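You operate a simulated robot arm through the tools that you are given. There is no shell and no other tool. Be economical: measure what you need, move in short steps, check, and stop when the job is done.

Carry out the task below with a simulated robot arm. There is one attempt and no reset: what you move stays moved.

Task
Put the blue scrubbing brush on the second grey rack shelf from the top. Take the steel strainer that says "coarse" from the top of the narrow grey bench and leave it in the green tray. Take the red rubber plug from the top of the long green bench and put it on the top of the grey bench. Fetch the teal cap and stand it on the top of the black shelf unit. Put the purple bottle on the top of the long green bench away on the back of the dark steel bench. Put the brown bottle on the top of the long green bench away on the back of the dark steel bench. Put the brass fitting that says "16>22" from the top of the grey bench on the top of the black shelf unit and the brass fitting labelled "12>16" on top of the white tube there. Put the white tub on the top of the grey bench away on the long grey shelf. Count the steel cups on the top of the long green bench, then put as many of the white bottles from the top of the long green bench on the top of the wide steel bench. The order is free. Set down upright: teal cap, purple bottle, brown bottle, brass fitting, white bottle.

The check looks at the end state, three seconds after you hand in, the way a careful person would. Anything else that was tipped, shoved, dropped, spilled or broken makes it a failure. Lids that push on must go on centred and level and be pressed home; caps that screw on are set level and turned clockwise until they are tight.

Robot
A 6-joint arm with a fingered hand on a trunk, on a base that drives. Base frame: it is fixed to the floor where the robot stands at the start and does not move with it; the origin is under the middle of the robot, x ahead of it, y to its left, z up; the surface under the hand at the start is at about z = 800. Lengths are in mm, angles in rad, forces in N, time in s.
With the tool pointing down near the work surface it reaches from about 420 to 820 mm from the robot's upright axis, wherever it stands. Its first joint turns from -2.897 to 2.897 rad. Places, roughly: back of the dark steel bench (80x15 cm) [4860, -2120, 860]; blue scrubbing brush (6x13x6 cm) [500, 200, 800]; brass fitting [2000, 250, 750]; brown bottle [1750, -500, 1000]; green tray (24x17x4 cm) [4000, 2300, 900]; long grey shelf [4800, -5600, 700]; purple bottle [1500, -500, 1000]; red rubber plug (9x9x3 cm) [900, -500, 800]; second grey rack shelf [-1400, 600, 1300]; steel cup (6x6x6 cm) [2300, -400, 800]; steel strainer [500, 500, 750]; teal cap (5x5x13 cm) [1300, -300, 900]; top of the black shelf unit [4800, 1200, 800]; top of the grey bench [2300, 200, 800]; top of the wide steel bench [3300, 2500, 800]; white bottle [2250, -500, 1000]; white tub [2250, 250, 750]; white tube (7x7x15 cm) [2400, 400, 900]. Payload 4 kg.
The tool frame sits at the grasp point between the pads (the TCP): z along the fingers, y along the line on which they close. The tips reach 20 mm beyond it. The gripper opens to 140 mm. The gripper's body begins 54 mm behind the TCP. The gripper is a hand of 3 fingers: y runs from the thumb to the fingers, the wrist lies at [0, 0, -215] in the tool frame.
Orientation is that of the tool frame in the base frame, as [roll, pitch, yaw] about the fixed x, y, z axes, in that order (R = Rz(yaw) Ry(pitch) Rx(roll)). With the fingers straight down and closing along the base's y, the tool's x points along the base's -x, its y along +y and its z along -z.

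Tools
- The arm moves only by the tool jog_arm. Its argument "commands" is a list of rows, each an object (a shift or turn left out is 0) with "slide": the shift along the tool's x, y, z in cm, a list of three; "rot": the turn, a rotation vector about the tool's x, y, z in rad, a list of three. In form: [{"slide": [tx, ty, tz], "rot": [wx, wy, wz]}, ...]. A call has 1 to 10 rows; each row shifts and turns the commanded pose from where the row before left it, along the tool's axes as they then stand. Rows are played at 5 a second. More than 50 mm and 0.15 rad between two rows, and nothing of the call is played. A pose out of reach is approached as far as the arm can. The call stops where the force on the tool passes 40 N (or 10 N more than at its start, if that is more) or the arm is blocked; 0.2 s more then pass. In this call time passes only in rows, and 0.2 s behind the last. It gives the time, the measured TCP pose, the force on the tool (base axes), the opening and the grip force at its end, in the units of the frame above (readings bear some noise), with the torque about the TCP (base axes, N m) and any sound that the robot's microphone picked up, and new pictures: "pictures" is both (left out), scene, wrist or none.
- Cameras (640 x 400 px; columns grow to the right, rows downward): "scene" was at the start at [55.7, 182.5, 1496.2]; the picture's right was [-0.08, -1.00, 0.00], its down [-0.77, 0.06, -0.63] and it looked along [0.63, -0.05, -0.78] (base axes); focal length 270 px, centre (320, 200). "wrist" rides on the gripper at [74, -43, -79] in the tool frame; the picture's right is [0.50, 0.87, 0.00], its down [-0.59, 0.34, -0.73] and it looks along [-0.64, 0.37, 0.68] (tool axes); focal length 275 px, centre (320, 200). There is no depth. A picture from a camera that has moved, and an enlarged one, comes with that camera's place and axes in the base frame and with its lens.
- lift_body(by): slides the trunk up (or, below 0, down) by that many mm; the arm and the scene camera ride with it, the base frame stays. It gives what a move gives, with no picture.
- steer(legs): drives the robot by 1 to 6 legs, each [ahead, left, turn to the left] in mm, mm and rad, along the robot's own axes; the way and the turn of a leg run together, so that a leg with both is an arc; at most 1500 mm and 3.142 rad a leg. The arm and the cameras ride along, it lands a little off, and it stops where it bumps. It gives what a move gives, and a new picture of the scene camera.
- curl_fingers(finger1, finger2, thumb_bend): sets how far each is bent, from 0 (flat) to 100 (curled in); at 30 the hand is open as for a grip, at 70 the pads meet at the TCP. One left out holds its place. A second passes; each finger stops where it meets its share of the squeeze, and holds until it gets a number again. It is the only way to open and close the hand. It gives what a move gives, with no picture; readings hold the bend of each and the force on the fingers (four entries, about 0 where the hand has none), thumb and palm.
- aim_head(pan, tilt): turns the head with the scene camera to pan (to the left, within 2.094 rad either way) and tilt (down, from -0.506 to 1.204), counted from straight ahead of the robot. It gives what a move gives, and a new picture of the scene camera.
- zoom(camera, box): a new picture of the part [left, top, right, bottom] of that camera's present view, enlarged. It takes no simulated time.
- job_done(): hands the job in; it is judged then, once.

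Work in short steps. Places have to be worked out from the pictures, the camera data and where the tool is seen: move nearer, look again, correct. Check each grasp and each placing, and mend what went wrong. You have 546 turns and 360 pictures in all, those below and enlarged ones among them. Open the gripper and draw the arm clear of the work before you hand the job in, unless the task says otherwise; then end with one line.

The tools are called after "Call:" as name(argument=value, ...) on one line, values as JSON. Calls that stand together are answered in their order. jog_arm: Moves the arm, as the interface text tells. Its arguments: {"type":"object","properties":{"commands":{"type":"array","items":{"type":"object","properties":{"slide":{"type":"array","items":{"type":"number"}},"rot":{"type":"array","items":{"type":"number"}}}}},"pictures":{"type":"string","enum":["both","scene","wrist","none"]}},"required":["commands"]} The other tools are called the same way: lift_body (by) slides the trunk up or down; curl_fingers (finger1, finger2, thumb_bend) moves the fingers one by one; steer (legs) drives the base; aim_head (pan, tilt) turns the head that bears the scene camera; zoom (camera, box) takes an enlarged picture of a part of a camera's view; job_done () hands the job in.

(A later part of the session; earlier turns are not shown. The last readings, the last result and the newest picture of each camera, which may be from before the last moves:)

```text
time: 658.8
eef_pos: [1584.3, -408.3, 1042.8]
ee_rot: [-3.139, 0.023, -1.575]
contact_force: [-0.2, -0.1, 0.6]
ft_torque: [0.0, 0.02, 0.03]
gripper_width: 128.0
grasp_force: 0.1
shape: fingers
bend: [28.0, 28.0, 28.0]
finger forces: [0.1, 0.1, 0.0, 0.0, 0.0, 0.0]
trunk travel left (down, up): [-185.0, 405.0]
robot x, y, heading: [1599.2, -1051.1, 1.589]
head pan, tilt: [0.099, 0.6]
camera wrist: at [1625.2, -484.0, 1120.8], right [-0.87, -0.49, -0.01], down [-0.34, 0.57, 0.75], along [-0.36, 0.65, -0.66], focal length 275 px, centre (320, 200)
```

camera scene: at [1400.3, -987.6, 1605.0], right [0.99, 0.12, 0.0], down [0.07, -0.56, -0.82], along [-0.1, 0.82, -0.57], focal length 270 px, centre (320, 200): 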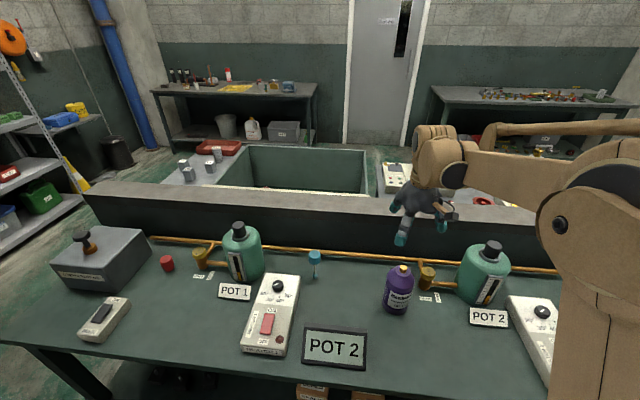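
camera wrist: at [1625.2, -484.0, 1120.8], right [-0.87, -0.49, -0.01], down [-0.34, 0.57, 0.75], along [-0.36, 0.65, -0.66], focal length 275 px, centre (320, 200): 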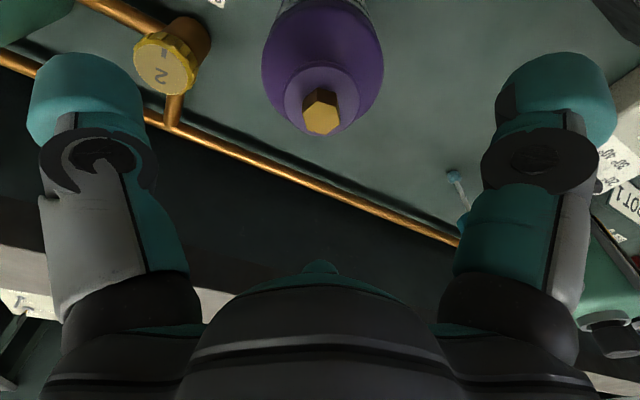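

Nearly centred; a 6 mm nudge and I descend to just short of palm contact.

Call:
jog_arm(commands=[{"slide": [0.5, -0.3, 3]}, {"slide": [0, 0, 4]}, {"slide": [0, 0, 3]}, {"slide": [0, 0, 1]}, {"slide": [0, 0, 0.3]}, {"slide": [0, 0, 0.3]}, {"slide": [0, 0, 0.3]}, {"slide": [0, 0, 0.3]}], pictures="wrist")

```text
time: 660.7
eef_pos: [1586.9, -412.9, 922.8]
ee_rot: [-3.138, 0.025, -1.579]
contact_force: [0.8, 3.2, 31.7]
ft_torque: [-0.29, 0.12, 0.01]
gripper_width: 128.0
grasp_force: 16.0
shape: fingers
bend: [28.0, 28.0, 28.0]
finger forces: [0.0, 0.0, 0.0, 0.1, 0.0, 32.0]
trunk travel left (down, up): [-185.0, 405.0]
robot x, y, heading: [1598.6, -1051.7, 1.59]
head pan, tilt: [0.099, 0.6]
stopped in row 8: the force on the tool passed its limit at 43 N (the readings are from after the stop); the commanded pose is now the measured one
camera wrist: at [1627.9, -488.2, 1000.1], right [-0.87, -0.49, -0.02], down [-0.34, 0.57, 0.75], along [-0.36, 0.66, -0.66], focal length 275 px, centre (320, 200)
```

wrist: 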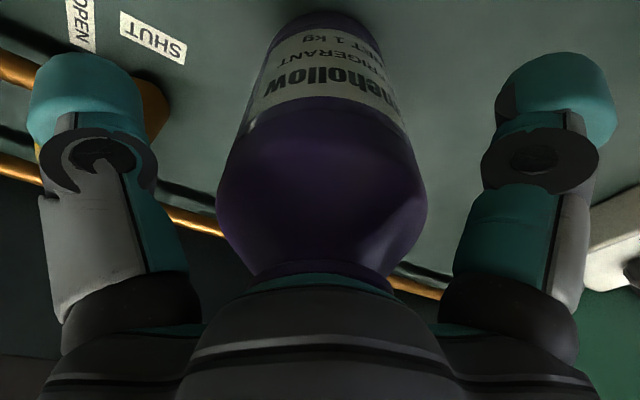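

Palm is on the cap. I ease 2 mm, close and lift.

Call:
jog_arm(commands=[{"slide": [0, 0, -0.3]}], pictures="none")

Call:
curl_fingers(finger1=80, finger2=80, thumb_bend=80)

Call:
jog_arm(commands=[{"slide": [0, 0, -0.5]}, {"slide": [0, 0, -1]}, {"slide": [0, 0, -1.5]}], pictures="none")

```text
time: 661.1
eef_pos: [1586.1, -412.9, 924.3]
ee_rot: [-3.139, 0.025, -1.577]
contact_force: [1.2, -1.2, 10.8]
ft_torque: [0.06, 0.17, 0.03]
gripper_width: 127.9
grasp_force: 5.1
shape: fingers
bend: [28.0, 28.0, 28.0]
finger forces: [0.0, 0.1, 0.1, 0.1, 0.0, 11.1]
trunk travel left (down, up): [-185.0, 405.0]
robot x, y, heading: [1604.0, -1053.9, 1.586]
head pan, tilt: [0.099, 0.6]
```

```text
time: 662.1
eef_pos: [1586.8, -412.0, 924.4]
ee_rot: [-3.139, 0.025, -1.578]
contact_force: [7.6, -1.4, 6.5]
ft_torque: [0.08, -0.53, -0.08]
gripper_width: 68.7
grasp_force: 37.6
shape: fingers
bend: [47.0, 44.0, 51.0]
finger forces: [13.7, 14.4, 0.0, 0.0, 37.6, 10.7]
trunk travel left (down, up): [-185.0, 405.0]
robot x, y, heading: [1599.8, -1052.2, 1.591]
head pan, tilt: [0.099, 0.6]
```

```text
time: 662.9
eef_pos: [1586.9, -411.3, 954.2]
ee_rot: [-3.141, 0.022, -1.577]
contact_force: [-0.7, 0.3, -11.9]
ft_torque: [0.0, -0.03, -0.02]
gripper_width: 68.6
grasp_force: 33.1
shape: fingers
bend: [46.0, 44.0, 51.0]
finger forces: [15.0, 13.2, 0.1, 0.1, 31.2, 6.2]
trunk travel left (down, up): [-185.0, 405.0]
robot x, y, heading: [1601.4, -1052.0, 1.589]
head pan, tilt: [0.099, 0.6]
```

Held. I carry it to the dark bench, right of the green bottle.

Call:
jog_arm(commands=[{"slide": [0, 0, -3]}, {"slide": [0, 0, -4]}, {"slide": [0, 0, -4]}, {"slide": [0, 0, -4]}], pictures="none")

Call:
steer(legs=[[-250, 0, 0], [0, 0, -1.589], [1500, 0, 0], [480, 0, 0], [0, -1020, 0], [450, 0, 0]])

```text
time: 663.9
eef_pos: [1586.5, -415.9, 1101.9]
ee_rot: [-3.138, 0.024, -1.576]
contact_force: [-0.8, -0.7, -12.3]
ft_torque: [0.0, -0.06, -0.03]
gripper_width: 68.7
grasp_force: 32.4
shape: fingers
bend: [46.0, 44.0, 52.0]
finger forces: [15.2, 13.3, 0.1, 0.0, 30.7, 5.7]
trunk travel left (down, up): [-185.0, 405.0]
robot x, y, heading: [1607.1, -1052.0, 1.582]
head pan, tilt: [0.099, 0.6]
```

```text
time: 686.2
eef_pos: [4689.2, -2312.1, 1101.5]
ee_rot: [-3.138, 0.022, 3.121]
contact_force: [-0.1, 0.3, -12.4]
ft_torque: [-0.03, 0.05, -0.02]
gripper_width: 68.0
grasp_force: 30.1
shape: fingers
bend: [46.0, 44.0, 52.0]
finger forces: [14.0, 13.6, 0.1, 0.0, 28.4, 4.4]
trunk travel left (down, up): [-185.0, 405.0]
robot x, y, heading: [4053.5, -2319.2, 0.003]
head pan, tilt: [0.099, 0.6]
camera scene: at [4120.4, -2120.2, 1605.0], right [0.1, -0.99, 0.0], down [-0.56, -0.06, -0.82], along [0.82, 0.08, -0.57], focal length 270 px, centre (320, 200)
```

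scene: 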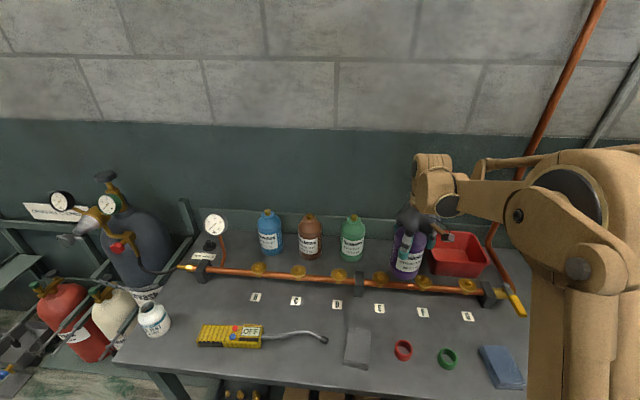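

Between green (edge y≈-2212) and the red tray (edge ≈-2455) I target [4832, -2322].

Call:
jog_arm(commands=[{"slide": [-3.6, -0.15, 0]}, {"slide": [-3.6, -0.2, 0]}, {"slide": [-3.6, -0.2, 0]}, {"slide": [-3.5, -0.15, 0]}, {"slide": [0, 0, 4]}, {"slide": [0, 0, 3]}], pictures="both")

```text
time: 687.6
eef_pos: [4834.8, -2322.5, 1035.2]
ee_rot: [-3.138, 0.024, 3.122]
contact_force: [-0.1, 0.2, -12.5]
ft_torque: [-0.08, 0.02, -0.03]
gripper_width: 67.9
grasp_force: 29.7
shape: fingers
bend: [46.0, 44.0, 52.0]
finger forces: [14.8, 13.8, 0.0, 0.0, 26.7, 3.6]
trunk travel left (down, up): [-185.0, 405.0]
robot x, y, heading: [4049.3, -2315.7, 0.004]
head pan, tilt: [0.099, 0.6]
camera scene: at [4120.6, -2120.3, 1605.0], right [0.1, -0.99, 0.0], down [-0.56, -0.06, -0.82], along [0.82, 0.08, -0.57], focal length 270 px, centre (320, 200)
camera wrist: at [4757.3, -2363.6, 1112.7], right [-0.48, 0.88, -0.01], down [0.58, 0.33, 0.75], along [0.66, 0.35, -0.67], focal length 275 px, centre (320, 200)
```

scene: 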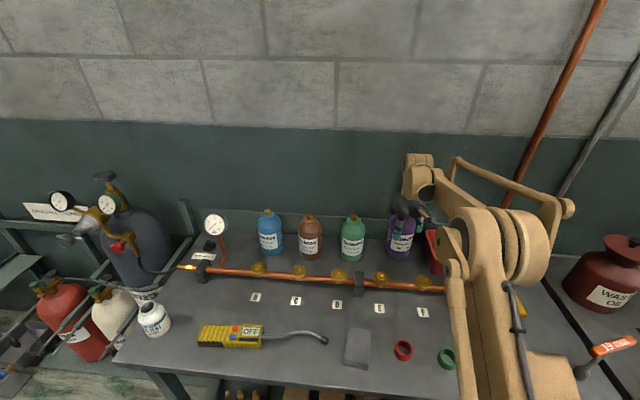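
wrist: 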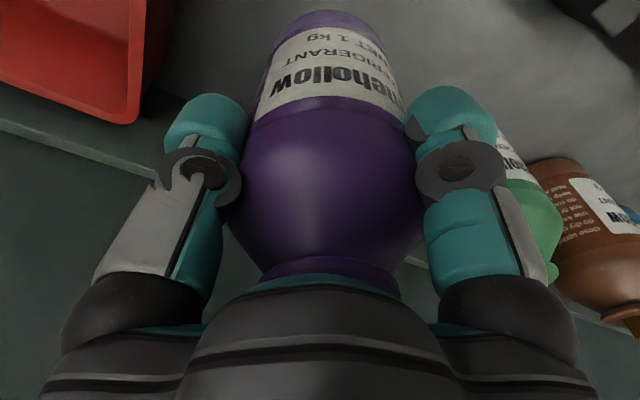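

Clear on both sides. I lower in fine steps.

Call:
jog_arm(commands=[{"slide": [0, 0, 2]}, {"slide": [0, 0, 1.2]}, {"slide": [0, 0, 0.6]}, {"slide": [0, 0, 0.4]}, {"slide": [0, 0, 0.4]}, {"slide": [0, 0, 0.3]}, {"slide": [0, 0, 0.3]}, {"slide": [0, 0, 0.3]}, {"slide": [0, 0, 0.3]}, {"slide": [0, 0, 0.3]}], pictures="none")

```text
time: 689.6
eef_pos: [4833.5, -2322.9, 984.5]
ee_rot: [-3.137, 0.027, 3.12]
contact_force: [1.5, -0.5, 24.9]
ft_torque: [-0.02, -0.12, -0.03]
gripper_width: 67.4
grasp_force: 36.0
shape: fingers
bend: [46.0, 44.0, 52.0]
finger forces: [15.0, 14.5, 0.1, 0.1, 26.9, 13.8]
trunk travel left (down, up): [-185.0, 405.0]
robot x, y, heading: [4049.5, -2316.7, -0.001]
head pan, tilt: [0.099, 0.6]
stopped in row 9: the force on the tool passed its limit at 45 N (the readings are from after the stop); the commanded pose is now the measured one
```

Call:
jog_arm(commands=[{"slide": [0, 0, -0.2]}], pictures="none")

Call:
curl_fingers(finger1=36, finger2=34, thumb_bend=36)

Call:
jog_arm(commands=[{"slide": [0, 0, -1]}, {"slide": [0, 0, -3]}, {"slide": [0, 0, -4]}, {"slide": [0, 0, -4]}, {"slide": [4, 0, -2]}, {"slide": [4, 0, 0]}, {"slide": [4, 0, 0]}], pictures="scene")

```text
time: 690.0
eef_pos: [4833.6, -2323.6, 984.9]
ee_rot: [-3.138, 0.027, 3.121]
contact_force: [-2.8, -0.2, 14.2]
ft_torque: [-0.07, -0.24, -0.02]
gripper_width: 67.4
grasp_force: 33.1
shape: fingers
bend: [46.0, 44.0, 52.0]
finger forces: [15.6, 13.4, 0.0, 0.0, 26.8, 10.6]
trunk travel left (down, up): [-185.0, 405.0]
robot x, y, heading: [4046.3, -2315.9, -0.003]
head pan, tilt: [0.099, 0.6]
```

```text
time: 691.0
eef_pos: [4832.8, -2323.3, 982.9]
ee_rot: [-3.137, 0.027, 3.122]
contact_force: [-3.7, -1.8, 11.3]
ft_torque: [0.09, -0.2, 0.03]
gripper_width: 106.6
grasp_force: 5.5
shape: fingers
bend: [36.0, 34.0, 36.0]
finger forces: [0.1, 0.0, 0.0, 0.0, 0.0, 11.3]
trunk travel left (down, up): [-185.0, 405.0]
robot x, y, heading: [4050.2, -2317.6, -0.001]
head pan, tilt: [0.099, 0.6]
```

```text
time: 692.6
eef_pos: [4708.7, -2320.1, 1120.2]
ee_rot: [-3.137, 0.029, 3.12]
contact_force: [-0.3, 0.0, 0.3]
ft_torque: [0.03, 0.0, 0.01]
gripper_width: 106.6
grasp_force: 0.2
shape: fingers
bend: [36.0, 34.0, 36.0]
finger forces: [0.0, 0.1, 0.0, 0.1, 0.1, 0.1]
trunk travel left (down, up): [-185.0, 405.0]
robot x, y, heading: [4051.8, -2316.4, -0.001]
head pan, tilt: [0.099, 0.6]
camera scene: at [4116.6, -2120.2, 1605.2], right [0.1, -0.99, 0.0], down [-0.56, -0.06, -0.83], along [0.82, 0.08, -0.56], focal length 270 px, centre (320, 200)
```

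scene: 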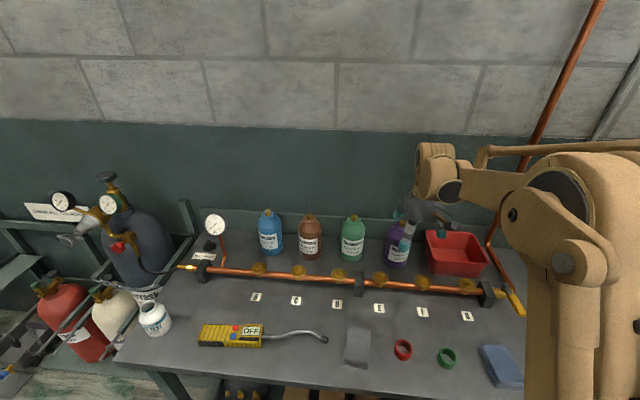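

Both refrigerant bottles are placed. Next the east end of the green bench for cups and white bottles.

Call:
steer(legs=[[-480, 0, 0], [0, 1050, 0], [0, 0, 1.571], [0, 0, 1.571], [1250, 0, 0], [0, 0, -1.571]])

Call:
aim_head(pan=0.0, tilt=0.75)

```text
time: 718.1
eef_pos: [2297.2, -624.0, 1118.7]
ee_rot: [-3.139, 0.027, -1.608]
contact_force: [0.0, -0.5, 0.1]
ft_torque: [0.0, -0.01, 0.0]
gripper_width: 106.6
grasp_force: 0.0
shape: fingers
bend: [36.0, 34.0, 36.0]
finger forces: [0.0, 0.0, 0.0, 0.1, 0.0, 0.0]
trunk travel left (down, up): [-185.0, 405.0]
robot x, y, heading: [2284.6, -1284.6, 1.561]
head pan, tilt: [0.099, 0.6]
camera scene: at [2085.9, -1214.3, 1605.2], right [1.0, 0.09, 0.0], down [0.05, -0.56, -0.82], along [-0.07, 0.82, -0.57], focal length 270 px, centre (320, 200)
```

scene: 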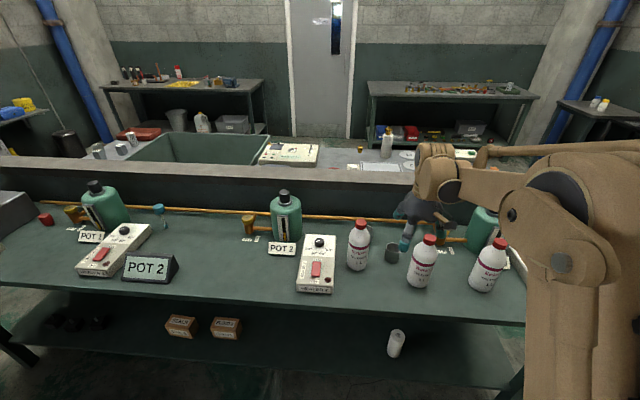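

```text
time: 718.8
eef_pos: [2296.5, -623.2, 1119.4]
ee_rot: [-3.138, 0.028, -1.606]
contact_force: [-0.3, -0.6, 0.3]
ft_torque: [0.01, -0.02, 0.01]
gripper_width: 106.5
grasp_force: 0.0
shape: fingers
bend: [36.0, 34.0, 36.0]
finger forces: [0.0, 0.0, 0.0, 0.0, 0.0, 0.1]
trunk travel left (down, up): [-185.0, 405.0]
robot x, y, heading: [2282.7, -1287.9, 1.562]
head pan, tilt: [0.0, 0.75]
camera scene: at [2094.5, -1219.5, 1592.3], right [1.0, -0.01, 0.0], down [-0.01, -0.68, -0.73], along [0.01, 0.73, -0.68], focal length 270 px, centre (320, 200)
```

scene: 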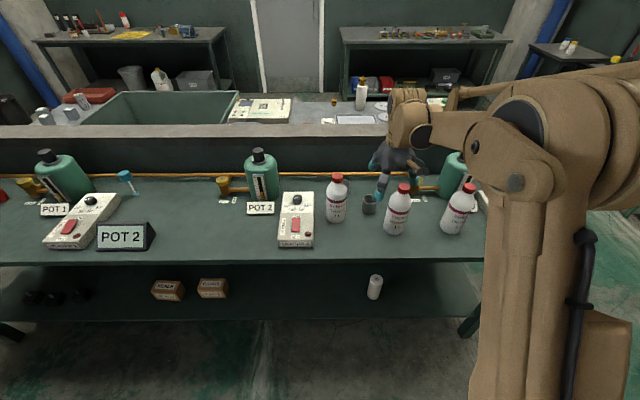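

I see three white bottles and one steel cup so far; the right end is hidden by the arm. I strafe right to see it all.

Call:
steer(legs=[[0, -420, 0]])

Call:
zoom(camera="scene", box=[120, 120, 400, 280])

```text
time: 721.3
eef_pos: [2715.5, -629.6, 1119.3]
ee_rot: [-3.14, 0.026, -1.607]
contact_force: [0.5, -0.4, -0.1]
ft_torque: [0.0, 0.0, -0.02]
gripper_width: 106.3
grasp_force: 0.0
shape: fingers
bend: [36.0, 34.0, 36.0]
finger forces: [0.0, 0.0, 0.0, 0.0, 0.0, 0.0]
trunk travel left (down, up): [-185.0, 405.0]
robot x, y, heading: [2698.7, -1285.7, 1.559]
head pan, tilt: [0.0, 0.75]
camera scene: at [2512.2, -1224.3, 1592.4], right [1.0, -0.01, 0.0], down [-0.01, -0.68, -0.73], along [0.01, 0.73, -0.68], focal length 270 px, centre (320, 200)
```

scene: 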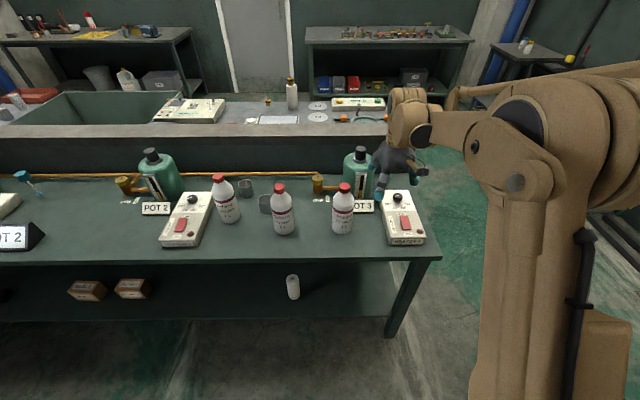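

```text
2.29 times, centred on (260, 200) of scene
camera zoom: at [2512.2, -1224.3, 1592.4], right [1.0, -0.01, 0.0], down [-0.01, -0.68, -0.73], along [0.01, 0.73, -0.68], focal length 618 px, centre (457, 200)
```

zoom: 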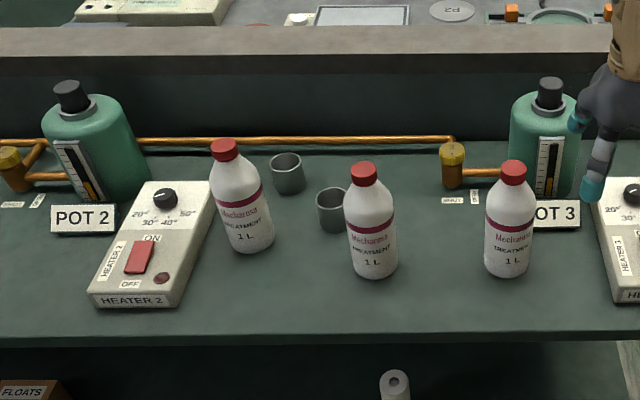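

Two cups are visible. To rule out any hidden behind the bottles I take one more angle.

Call:
steer(legs=[[0, 220, 0]])

Call:
zoom(camera="scene", box=[200, 120, 440, 270])

```text
time: 723.0
eef_pos: [2492.3, -625.6, 1119.8]
ee_rot: [-3.138, 0.027, -1.605]
contact_force: [-0.4, 0.5, -0.1]
ft_torque: [0.03, -0.04, 0.01]
gripper_width: 106.8
grasp_force: 0.0
shape: fingers
bend: [36.0, 34.0, 36.0]
finger forces: [0.0, 0.1, 0.1, 0.0, 0.0, 0.0]
trunk travel left (down, up): [-185.0, 405.0]
robot x, y, heading: [2481.0, -1289.0, 1.561]
head pan, tilt: [0.0, 0.75]
camera scene: at [2290.5, -1221.9, 1592.1], right [1.0, -0.01, 0.0], down [-0.01, -0.68, -0.73], along [0.01, 0.73, -0.68], focal length 270 px, centre (320, 200)
```

scene: 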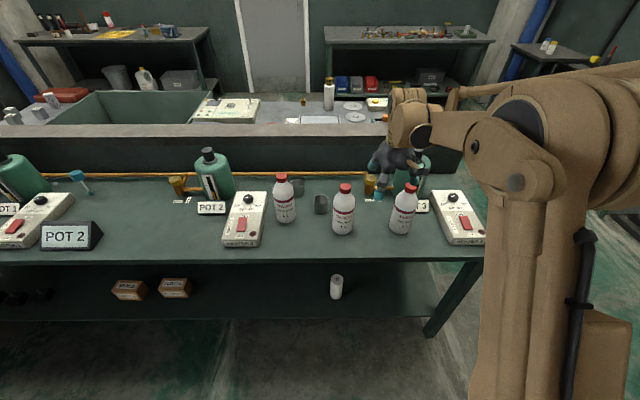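

```text
2.67 times, centred on (320, 195) of scene
camera zoom: at [2290.5, -1221.9, 1592.1], right [1.0, -0.01, 0.0], down [-0.01, -0.68, -0.73], along [0.01, 0.73, -0.68], focal length 721 px, centre (320, 213)
```

zoom: 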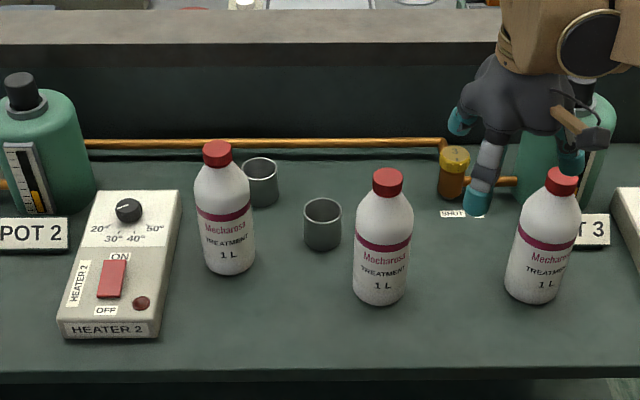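

Exactly two steel cups, so two white bottles go. I start with the middle one near [2391, -530], gripping at the cap/neck.

Call:
steer(legs=[[95, 100, 0]])

Call:
curl_fingers(finger1=42, finger2=42, thumb_bend=42)

Call:
zoom(camera="wrist", box=[0, 0, 640, 400])

```text
time: 724.3
eef_pos: [2391.1, -527.8, 1118.4]
ee_rot: [-3.138, 0.026, -1.605]
contact_force: [-1.1, 0.4, -0.3]
ft_torque: [0.01, 0.0, -0.04]
gripper_width: 107.0
grasp_force: 0.1
shape: fingers
bend: [36.0, 34.0, 36.0]
finger forces: [0.1, 0.0, 0.1, 0.0, 0.1, 0.0]
trunk travel left (down, up): [-185.0, 405.0]
robot x, y, heading: [2380.0, -1181.4, 1.555]
head pan, tilt: [0.0, 0.75]
camera scene: at [2189.7, -1123.2, 1592.0], right [1.0, -0.01, 0.0], down [-0.01, -0.68, -0.73], along [0.01, 0.73, -0.68], focal length 270 px, centre (320, 200)
```

scene: 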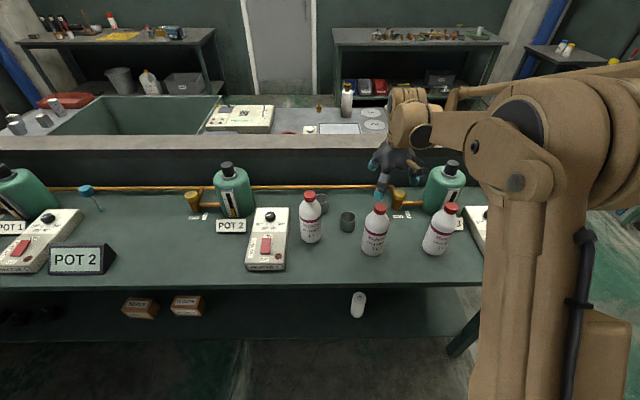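

```text
time: 725.3
eef_pos: [2393.3, -529.3, 1118.8]
ee_rot: [-3.137, 0.028, -1.607]
contact_force: [0.0, 0.5, 0.3]
ft_torque: [-0.04, 0.02, -0.01]
gripper_width: 89.0
grasp_force: 0.0
shape: fingers
bend: [42.0, 42.0, 42.0]
finger forces: [0.0, 0.0, 0.0, 0.1, 0.1, 0.0]
trunk travel left (down, up): [-185.0, 405.0]
robot x, y, heading: [2381.4, -1186.3, 1.558]
head pan, tilt: [0.0, 0.75]
```

```text
1.00 times, centred on (320, 200) of wrist (not enlarged: the box is as wide or as high as the picture)
camera zoom: at [2431.6, -605.8, 1196.4], right [-0.88, -0.47, -0.02], down [-0.32, 0.58, 0.75], along [-0.34, 0.67, -0.66], focal length 275 px, centre (320, 200)
```

zoom: 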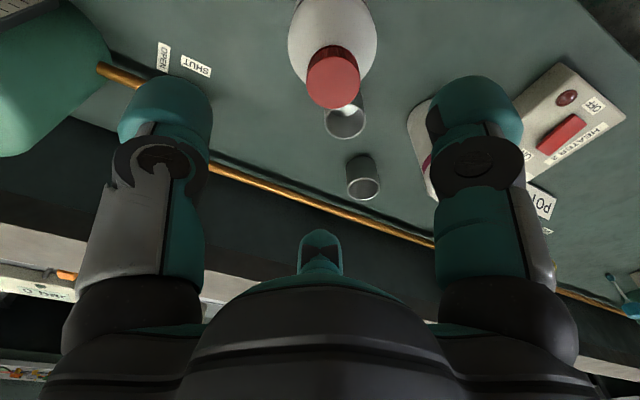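

The cap is ~10/5 mm off. I correct and descend.

Call:
jog_arm(commands=[{"slide": [1.0, 0.5, 2]}, {"slide": [0, 0, 4]}, {"slide": [0, 0, 2]}], pictures="wrist")

```text
time: 726.1
eef_pos: [2387.9, -537.6, 1039.2]
ee_rot: [-3.137, 0.026, -1.606]
contact_force: [-0.8, 0.1, 0.8]
ft_torque: [0.0, -0.01, 0.02]
gripper_width: 88.9
grasp_force: 0.1
shape: fingers
bend: [42.0, 42.0, 42.0]
finger forces: [0.1, 0.1, 0.0, 0.0, 0.0, 0.0]
trunk travel left (down, up): [-185.0, 405.0]
robot x, y, heading: [2381.3, -1190.2, 1.557]
head pan, tilt: [0.0, 0.75]
camera wrist: at [2426.8, -613.8, 1115.9], right [-0.88, -0.47, -0.02], down [-0.32, 0.58, 0.75], along [-0.34, 0.67, -0.66], focal length 275 px, centre (320, 200)
```

wrist: 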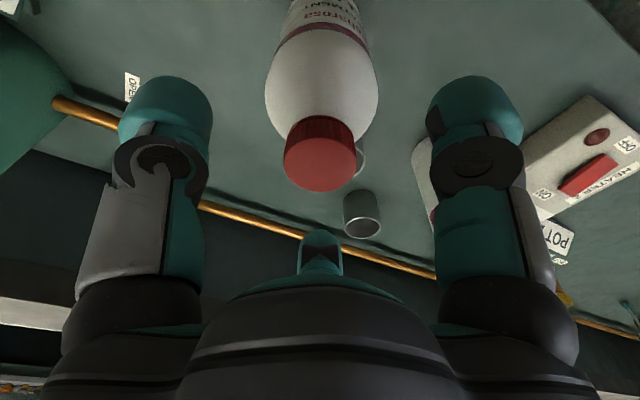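

Cap top ≈1007. I nudge and descend so the pads sit at mid-cap, then close.

Call:
jog_arm(commands=[{"slide": [-0.5, 0.3, 2]}, {"slide": [0, 0, 1.5]}, {"slide": [0, 0, 0.8]}, {"slide": [0, 0, 0.5]}], pictures="none")

Call:
curl_fingers(finger1=80, finger2=80, thumb_bend=80)

Call:
zoom(camera="wrist", box=[0, 0, 640, 400])

```text
time: 727.1
eef_pos: [2384.7, -530.1, 991.5]
ee_rot: [-3.138, 0.026, -1.605]
contact_force: [0.2, -0.5, -0.1]
ft_torque: [-0.04, -0.03, 0.03]
gripper_width: 88.7
grasp_force: 0.1
shape: fingers
bend: [42.0, 42.0, 42.0]
finger forces: [0.0, 0.1, 0.0, 0.1, 0.0, 0.1]
trunk travel left (down, up): [-185.0, 405.0]
robot x, y, heading: [2381.7, -1191.4, 1.556]
head pan, tilt: [0.0, 0.75]
```

```text
time: 728.1
eef_pos: [2386.4, -530.9, 991.3]
ee_rot: [-3.139, 0.026, -1.606]
contact_force: [2.1, -0.7, 4.8]
ft_torque: [0.03, 0.09, 0.02]
gripper_width: 36.6
grasp_force: 22.0
shape: fingers
bend: [57.0, 57.0, 61.0]
finger forces: [10.9, 11.1, 0.0, 0.1, 21.4, 0.1]
trunk travel left (down, up): [-185.0, 405.0]
robot x, y, heading: [2377.6, -1187.9, 1.56]
head pan, tilt: [0.0, 0.75]
```

```text
1.00 times, centred on (320, 200) of wrist (not enlarged: the box is as wide or as high as the picture)
camera zoom: at [2424.7, -608.0, 1069.0], right [-0.88, -0.47, -0.02], down [-0.32, 0.58, 0.75], along [-0.34, 0.67, -0.66], focal length 275 px, centre (320, 200)
```

zoom: 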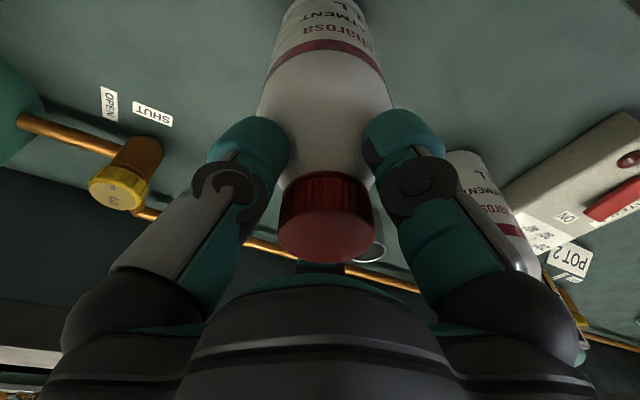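

The tips hold just beneath the cap. I test-lift gently.

Call:
jog_arm(commands=[{"slide": [0, 0, -0.4]}, {"slide": [0, 0, -0.4]}, {"slide": [0, 0, -0.6]}, {"slide": [0, 0, -0.6]}, {"slide": [0, 0, -1]}], pictures="wrist")

```text
time: 729.3
eef_pos: [2385.0, -530.6, 1020.0]
ee_rot: [-3.139, 0.025, -1.604]
contact_force: [0.3, 0.7, -10.2]
ft_torque: [-0.03, -0.13, 0.01]
gripper_width: 18.4
grasp_force: 9.3
shape: fingers
bend: [59.0, 58.0, 76.0]
finger forces: [6.4, 7.3, 0.0, 0.0, 4.3, 0.1]
trunk travel left (down, up): [-185.0, 405.0]
robot x, y, heading: [2383.3, -1187.3, 1.563]
head pan, tilt: [0.0, 0.75]
camera wrist: at [2424.2, -607.0, 1098.0], right [-0.88, -0.47, -0.02], down [-0.32, 0.58, 0.75], along [-0.34, 0.67, -0.66], focal length 275 px, centre (320, 200)
```

wrist: 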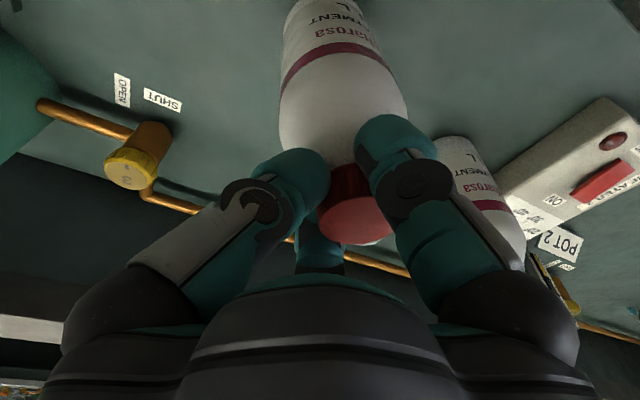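

It hangs under the cap lip but with weak squeeze. I tighten the fingers before going further.

Call:
curl_fingers(finger1=100, finger2=100, thumb_bend=100)

Call:
jog_arm(commands=[{"slide": [0, 0, -0.5]}, {"slide": [0, 0, -0.5]}], pictures="wrist")

```text
time: 730.3
eef_pos: [2385.3, -530.7, 1021.9]
ee_rot: [-3.139, 0.026, -1.606]
contact_force: [1.0, -0.2, 0.6]
ft_torque: [-0.02, 0.0, 0.0]
gripper_width: 12.3
grasp_force: 0.0
shape: fingers
bend: [79.0, 79.0, 99.0]
finger forces: [0.1, 0.0, 0.0, 0.1, 0.0, 0.0]
trunk travel left (down, up): [-185.0, 405.0]
robot x, y, heading: [2381.8, -1189.7, 1.559]
head pan, tilt: [0.0, 0.75]
```

```text
time: 730.9
eef_pos: [2385.9, -530.9, 1032.3]
ee_rot: [-3.138, 0.026, -1.606]
contact_force: [1.0, 0.0, 0.0]
ft_torque: [0.0, -0.03, -0.02]
gripper_width: 12.5
grasp_force: 0.0
shape: fingers
bend: [79.0, 79.0, 99.0]
finger forces: [0.0, 0.0, 0.1, 0.1, 0.0, 0.1]
trunk travel left (down, up): [-185.0, 405.0]
robot x, y, heading: [2379.7, -1187.5, 1.556]
head pan, tilt: [0.0, 0.75]
camera wrist: at [2424.7, -607.8, 1108.4], right [-0.88, -0.47, -0.02], down [-0.32, 0.58, 0.75], along [-0.34, 0.67, -0.66], focal length 275 px, centre (320, 200)
```

wrist: 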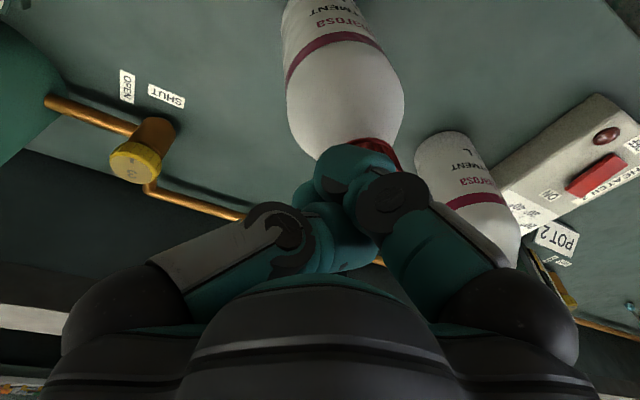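

The bottle slid free but stands upright. A top grip won't hold this tapered shape, so I'll use a side grasp: back off, tilt the hand forward ~65°, and approach at mid-height.

Call:
jog_arm(commands=[{"slide": [0, 0, -3]}, {"slide": [0, 0, -4]}], pictures="none")

Call:
steer(legs=[[-230, 0, 0]])

Call:
curl_fingers(finger1=5, finger2=5, thumb_bend=5)

Call:
jog_arm(commands=[{"rot": [0, -0.142, 0]}, {"rot": [0, -0.142, 0]}, {"rot": [0, -0.142, 0]}, {"rot": [0, -0.142, 0]}, {"rot": [0, -0.142, 0]}, {"rot": [0, -0.142, 0]}, {"rot": [0, -0.142, 0]}, {"rot": [0, -0.142, 0]}], pictures="both")

```text
time: 731.5
eef_pos: [2385.0, -533.1, 1102.3]
ee_rot: [-3.137, 0.027, -1.606]
contact_force: [0.3, -0.5, -0.1]
ft_torque: [0.0, 0.0, -0.02]
gripper_width: 12.6
grasp_force: 0.1
shape: fingers
bend: [79.0, 79.0, 99.0]
finger forces: [0.0, 0.1, 0.0, 0.1, 0.0, 0.0]
trunk travel left (down, up): [-185.0, 405.0]
robot x, y, heading: [2381.4, -1192.6, 1.557]
head pan, tilt: [0.0, 0.75]
```

```text
time: 733.3
eef_pos: [2383.7, -768.2, 1101.9]
ee_rot: [-3.138, 0.026, -1.607]
contact_force: [0.5, 0.1, 0.4]
ft_torque: [-0.01, 0.0, 0.0]
gripper_width: 12.6
grasp_force: 0.1
shape: fingers
bend: [79.0, 79.0, 99.0]
finger forces: [0.0, 0.0, 0.0, 0.0, 0.1, 0.0]
trunk travel left (down, up): [-185.0, 405.0]
robot x, y, heading: [2376.8, -1422.6, 1.553]
head pan, tilt: [0.0, 0.75]
camera scene: at [2188.0, -1358.9, 1592.3], right [1.0, -0.01, 0.0], down [-0.01, -0.68, -0.73], along [0.01, 0.73, -0.68], focal length 270 px, centre (320, 200)
```

scene: 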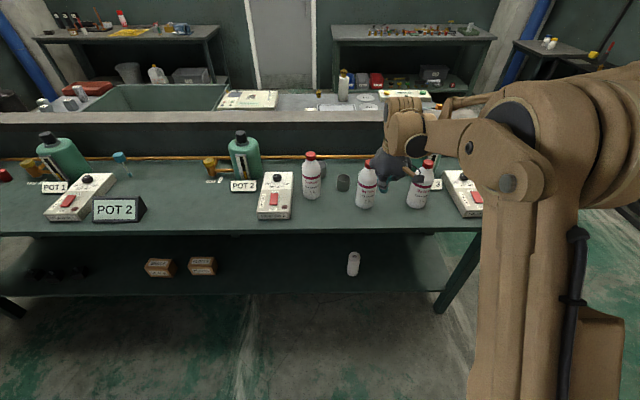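

```text
time: 734.3
eef_pos: [2383.9, -765.3, 1102.2]
ee_rot: [-3.14, 0.027, -1.606]
contact_force: [0.7, 0.0, 0.3]
ft_torque: [-0.01, -0.01, -0.02]
gripper_width: 153.8
grasp_force: 0.0
shape: fingers
bend: [6.0, 6.0, 6.0]
finger forces: [0.1, 0.0, 0.0, 0.0, 0.0, 0.0]
trunk travel left (down, up): [-185.0, 405.0]
robot x, y, heading: [2378.9, -1421.9, 1.554]
head pan, tilt: [0.0, 0.75]
```

```text
time: 736.1
eef_pos: [2384.1, -766.7, 1101.7]
ee_rot: [-3.135, 1.164, -1.599]
contact_force: [0.0, 0.2, -0.7]
ft_torque: [-0.04, 0.0, 0.03]
gripper_width: 153.9
grasp_force: 0.0
shape: fingers
bend: [6.0, 6.0, 6.0]
finger forces: [0.0, 0.0, 0.0, 0.1, 0.0, 0.1]
trunk travel left (down, up): [-185.0, 405.0]
robot x, y, heading: [2375.1, -1421.1, 1.56]
head pan, tilt: [0.0, 0.75]
camera scene: at [2188.0, -1357.1, 1592.2], right [1.0, -0.01, 0.0], down [-0.01, -0.68, -0.73], along [0.01, 0.73, -0.68], focal length 270 px, centre (320, 200)
camera wrist: at [2422.7, -868.6, 1064.8], right [-0.87, -0.17, -0.46], down [-0.36, -0.43, 0.83], along [-0.34, 0.89, 0.32], focal length 275 px, centre (320, 200)
```

scene: 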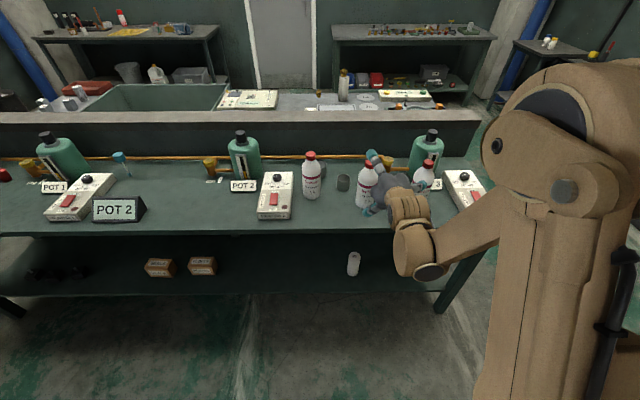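
wrist: 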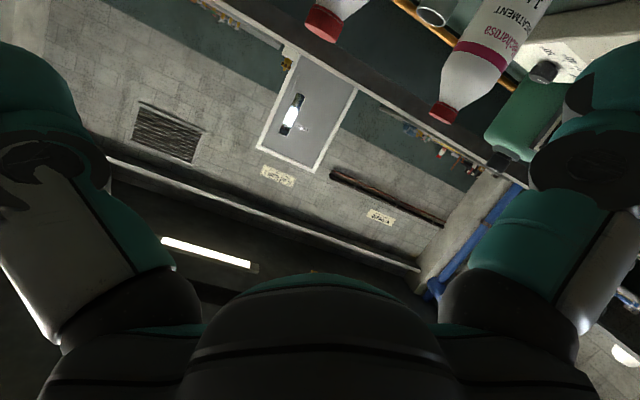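

The tilt works. I lower to z≈890 in front of the bench and shift so the bottle enters between thumb and fingers.

Call:
jog_arm(commands=[{"slide": [3.9, 0.3, 1.68]}, {"slide": [3.9, 0.3, 1.68]}, {"slide": [3.9, 0.3, 1.68]}, {"slide": [3.9, 0.3, 1.68]}, {"slide": [3.9, 0.3, 1.68]}], pictures="both")

```text
time: 737.3
eef_pos: [2366.7, -695.3, 941.4]
ee_rot: [-3.136, 1.16, -1.601]
contact_force: [0.1, 0.3, -0.6]
ft_torque: [0.03, 0.03, -0.01]
gripper_width: 153.9
grasp_force: 0.0
shape: fingers
bend: [6.0, 6.0, 6.0]
finger forces: [0.1, 0.0, 0.0, 0.0, 0.0, 0.0]
out of reach, approached as far as the arm can: row 2, 3, 4, 5
trunk travel left (down, up): [-185.0, 405.0]
robot x, y, heading: [2374.5, -1423.3, 1.557]
head pan, tilt: [0.0, 0.75]
camera scene: at [2187.9, -1356.6, 1592.2], right [1.0, -0.01, 0.0], down [-0.01, -0.68, -0.73], along [0.01, 0.73, -0.68], focal length 270 px, centre (320, 200)
camera wrist: at [2404.8, -797.1, 904.3], right [-0.87, -0.17, -0.46], down [-0.36, -0.43, 0.83], along [-0.34, 0.89, 0.31], focal length 275 px, centre (320, 200)
```

scene: 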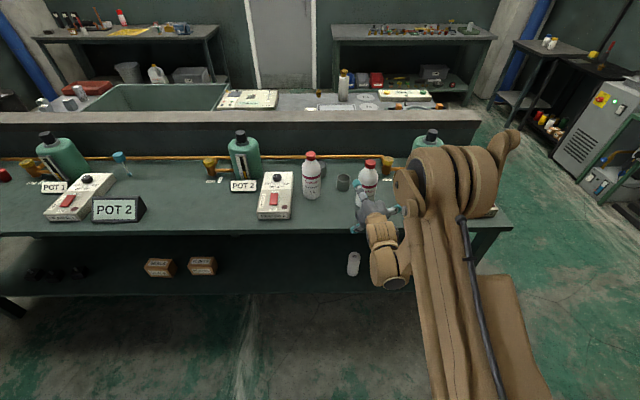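
wrist: 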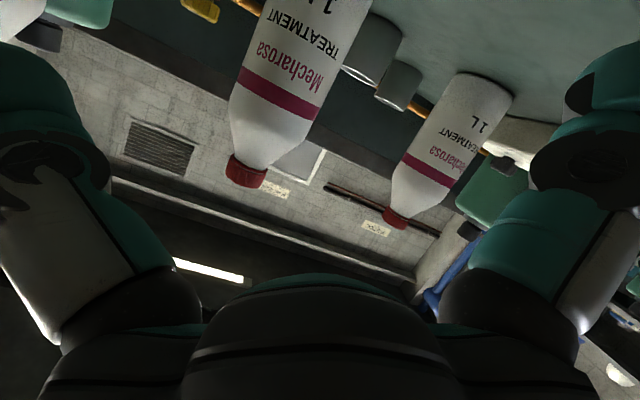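

The arm hit its lower limit; the bottle is at tool y≈-18 as wanted. I lower the trunk 52 mm and drive forward most of the way.

Call:
lift_body(by=-52)

Call:
steer(legs=[[80, 0, 0]])

Call:
zoom(camera="wrist", box=[0, 0, 640, 400])

```text
time: 738.2
eef_pos: [2366.7, -695.1, 889.7]
ee_rot: [-3.136, 1.16, -1.601]
contact_force: [0.1, -0.3, 0.4]
ft_torque: [0.01, -0.01, 0.03]
gripper_width: 153.9
grasp_force: 0.1
shape: fingers
bend: [6.0, 6.0, 6.0]
finger forces: [0.0, 0.1, 0.1, 0.0, 0.1, 0.0]
trunk travel left (down, up): [-133.0, 457.0]
robot x, y, heading: [2378.5, -1424.9, 1.556]
head pan, tilt: [0.0, 0.75]
```

```text
time: 739.3
eef_pos: [2367.5, -616.7, 889.9]
ee_rot: [-3.134, 1.16, -1.602]
contact_force: [-0.5, 1.0, 0.5]
ft_torque: [0.01, 0.02, -0.01]
gripper_width: 154.1
grasp_force: 0.4
shape: fingers
bend: [4.0, 6.0, 6.0]
finger forces: [0.3, 0.1, 0.0, 0.0, 0.0, 0.0]
trunk travel left (down, up): [-133.0, 457.0]
robot x, y, heading: [2380.4, -1343.1, 1.554]
head pan, tilt: [0.0, 0.75]
camera scene: at [2189.1, -1278.9, 1540.3], right [1.0, -0.01, 0.0], down [-0.01, -0.68, -0.73], along [0.01, 0.73, -0.68], focal length 270 px, centre (320, 200)
```

scene: 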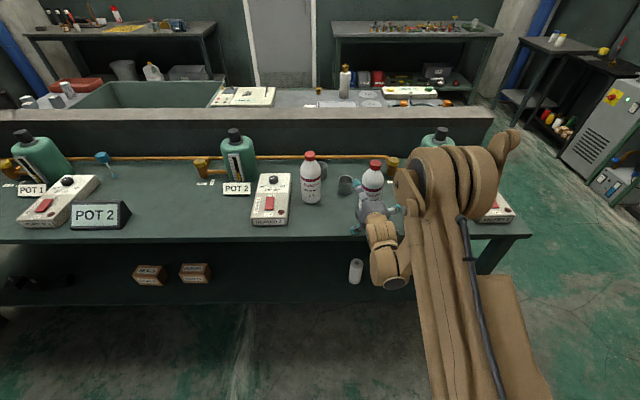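

```text
1.00 times, centred on (320, 200) of wrist (not enlarged: the box is as wide or as high as the picture)
camera zoom: at [2405.6, -718.7, 853.2], right [-0.87, -0.17, -0.46], down [-0.36, -0.43, 0.83], along [-0.34, 0.89, 0.31], focal length 275 px, centre (320, 200)
```

zoom: 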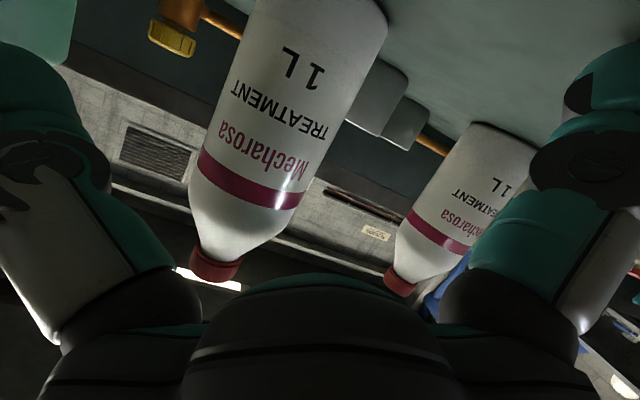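

Lateral alignment holds (tool y≈-18). I raise 15 mm since a fingertip brushed the bench, and drive the remaining ~78 mm.

Call:
lift_body(by=15)

Call:
steer(legs=[[45, 0, 0]])

Call:
zoom(camera="wrist", box=[0, 0, 640, 400])

```text
time: 739.9
eef_pos: [2368.9, -615.0, 904.5]
ee_rot: [-3.135, 1.161, -1.601]
contact_force: [0.4, 0.5, -1.1]
ft_torque: [-0.01, -0.01, -0.01]
gripper_width: 154.1
grasp_force: 0.0
shape: fingers
bend: [4.0, 6.0, 6.0]
finger forces: [0.1, 0.1, 0.1, 0.1, 0.0, 0.1]
trunk travel left (down, up): [-148.0, 442.0]
robot x, y, heading: [2381.0, -1343.4, 1.561]
head pan, tilt: [0.0, 0.75]
```

```text
time: 740.8
eef_pos: [2368.1, -570.7, 902.3]
ee_rot: [-3.135, 1.161, -1.6]
contact_force: [0.4, -0.2, 0.5]
ft_torque: [0.02, 0.03, -0.03]
gripper_width: 153.8
grasp_force: 0.1
shape: fingers
bend: [4.0, 6.0, 6.0]
finger forces: [0.1, 0.0, 0.1, 0.0, 0.0, 0.0]
trunk travel left (down, up): [-148.0, 442.0]
robot x, y, heading: [2379.2, -1296.9, 1.557]
head pan, tilt: [0.0, 0.75]
camera scene: at [2189.6, -1232.3, 1555.2], right [1.0, -0.01, 0.0], down [-0.01, -0.68, -0.73], along [0.01, 0.73, -0.68], focal length 270 px, centre (320, 200)
```

scene: 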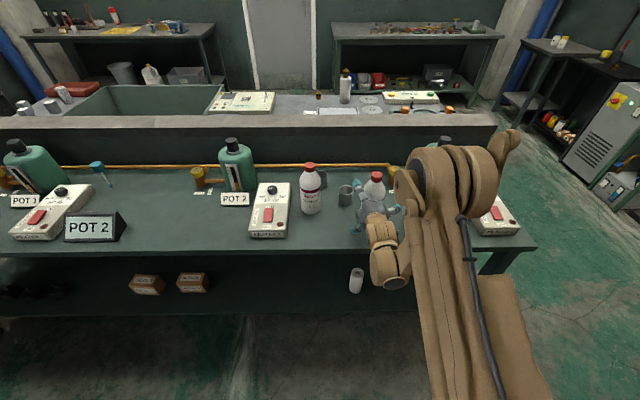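

```text
1.00 times, centred on (320, 200) of wrist (not enlarged: the box is as wide or as high as the picture)
camera zoom: at [2406.5, -672.9, 867.4], right [-0.87, -0.17, -0.46], down [-0.36, -0.43, 0.83], along [-0.34, 0.89, 0.31], focal length 275 px, centre (320, 200)
```

zoom: 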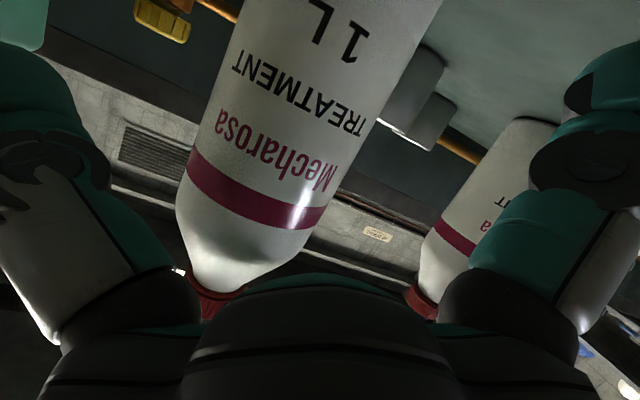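

I drive the last 35 mm and close the hand.

Call:
steer(legs=[[35, 0, 0]])

Call:
curl_fingers(finger1=75, finger2=75, thumb_bend=75)

Call:
zoom(camera="wrist", box=[0, 0, 640, 400])

```text
time: 741.6
eef_pos: [2368.5, -534.1, 903.6]
ee_rot: [-3.136, 1.161, -1.6]
contact_force: [-0.3, -0.1, 0.0]
ft_torque: [-0.05, -0.01, 0.01]
gripper_width: 153.9
grasp_force: 0.1
shape: fingers
bend: [4.0, 6.0, 6.0]
finger forces: [0.0, 0.0, 0.1, 0.0, 0.1, 0.0]
trunk travel left (down, up): [-148.0, 442.0]
robot x, y, heading: [2376.9, -1261.8, 1.555]
head pan, tilt: [0.0, 0.75]
camera scene: at [2190.1, -1197.1, 1555.2], right [1.0, -0.01, 0.0], down [-0.01, -0.68, -0.73], along [0.01, 0.73, -0.68], focal length 270 px, centre (320, 200)
```

scene: 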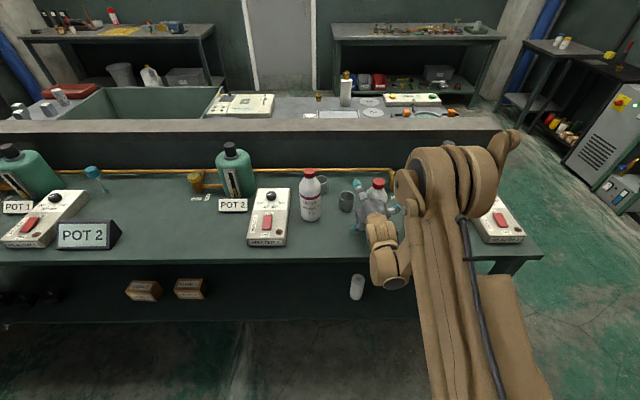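

```text
time: 742.6
eef_pos: [2369.2, -535.2, 903.9]
ee_rot: [-3.134, 1.161, -1.601]
contact_force: [5.3, -1.8, 4.7]
ft_torque: [-0.41, -0.46, 0.06]
gripper_width: 89.0
grasp_force: 30.5
shape: fingers
bend: [46.0, 42.0, 43.0]
finger forces: [9.2, 20.0, 0.0, 0.0, 31.5, 0.1]
trunk travel left (down, up): [-148.0, 442.0]
robot x, y, heading: [2380.5, -1261.7, 1.558]
head pan, tilt: [0.0, 0.75]
```

```text
1.00 times, centred on (320, 200) of wrist (not enlarged: the box is as wide or as high as the picture)
camera zoom: at [2407.3, -638.6, 868.2], right [-0.87, -0.17, -0.46], down [-0.36, -0.43, 0.83], along [-0.34, 0.89, 0.31], focal length 275 px, centre (320, 200)
```

zoom: 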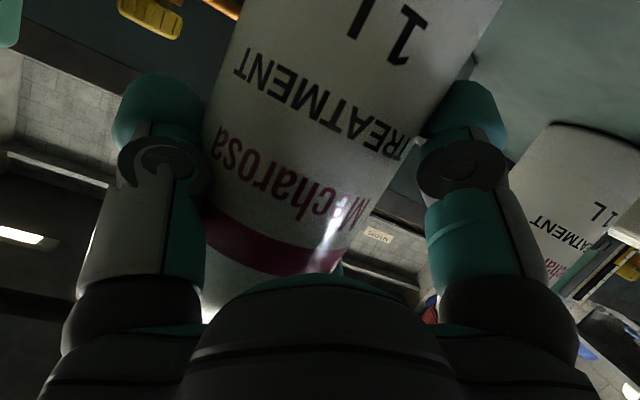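

A firm grip (30 N) around the body. I lift with the trunk.

Call:
lift_body(by=30)

Call:
zoom(camera="scene", box=[290, 140, 450, 260])

```text
time: 743.4
eef_pos: [2367.5, -534.0, 933.8]
ee_rot: [-3.135, 1.159, -1.6]
contact_force: [0.0, -0.1, -10.1]
ft_torque: [-0.1, 0.13, -0.01]
gripper_width: 88.6
grasp_force: 30.7
shape: fingers
bend: [46.0, 43.0, 43.0]
finger forces: [11.0, 19.7, 0.0, 0.0, 30.9, 0.1]
trunk travel left (down, up): [-178.0, 412.0]
robot x, y, heading: [2379.7, -1262.2, 1.555]
head pan, tilt: [0.0, 0.75]
```

```text
3.33 times, centred on (370, 200) of scene
camera zoom: at [2190.0, -1196.9, 1585.1], right [1.0, -0.01, 0.0], down [-0.01, -0.68, -0.73], along [0.01, 0.73, -0.68], focal length 901 px, centre (153, 200)
```

zoom: 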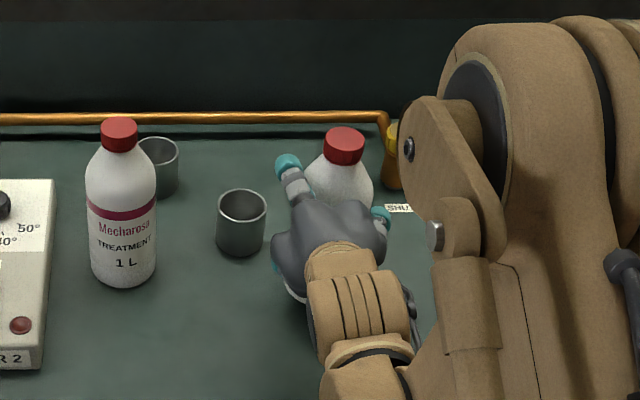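

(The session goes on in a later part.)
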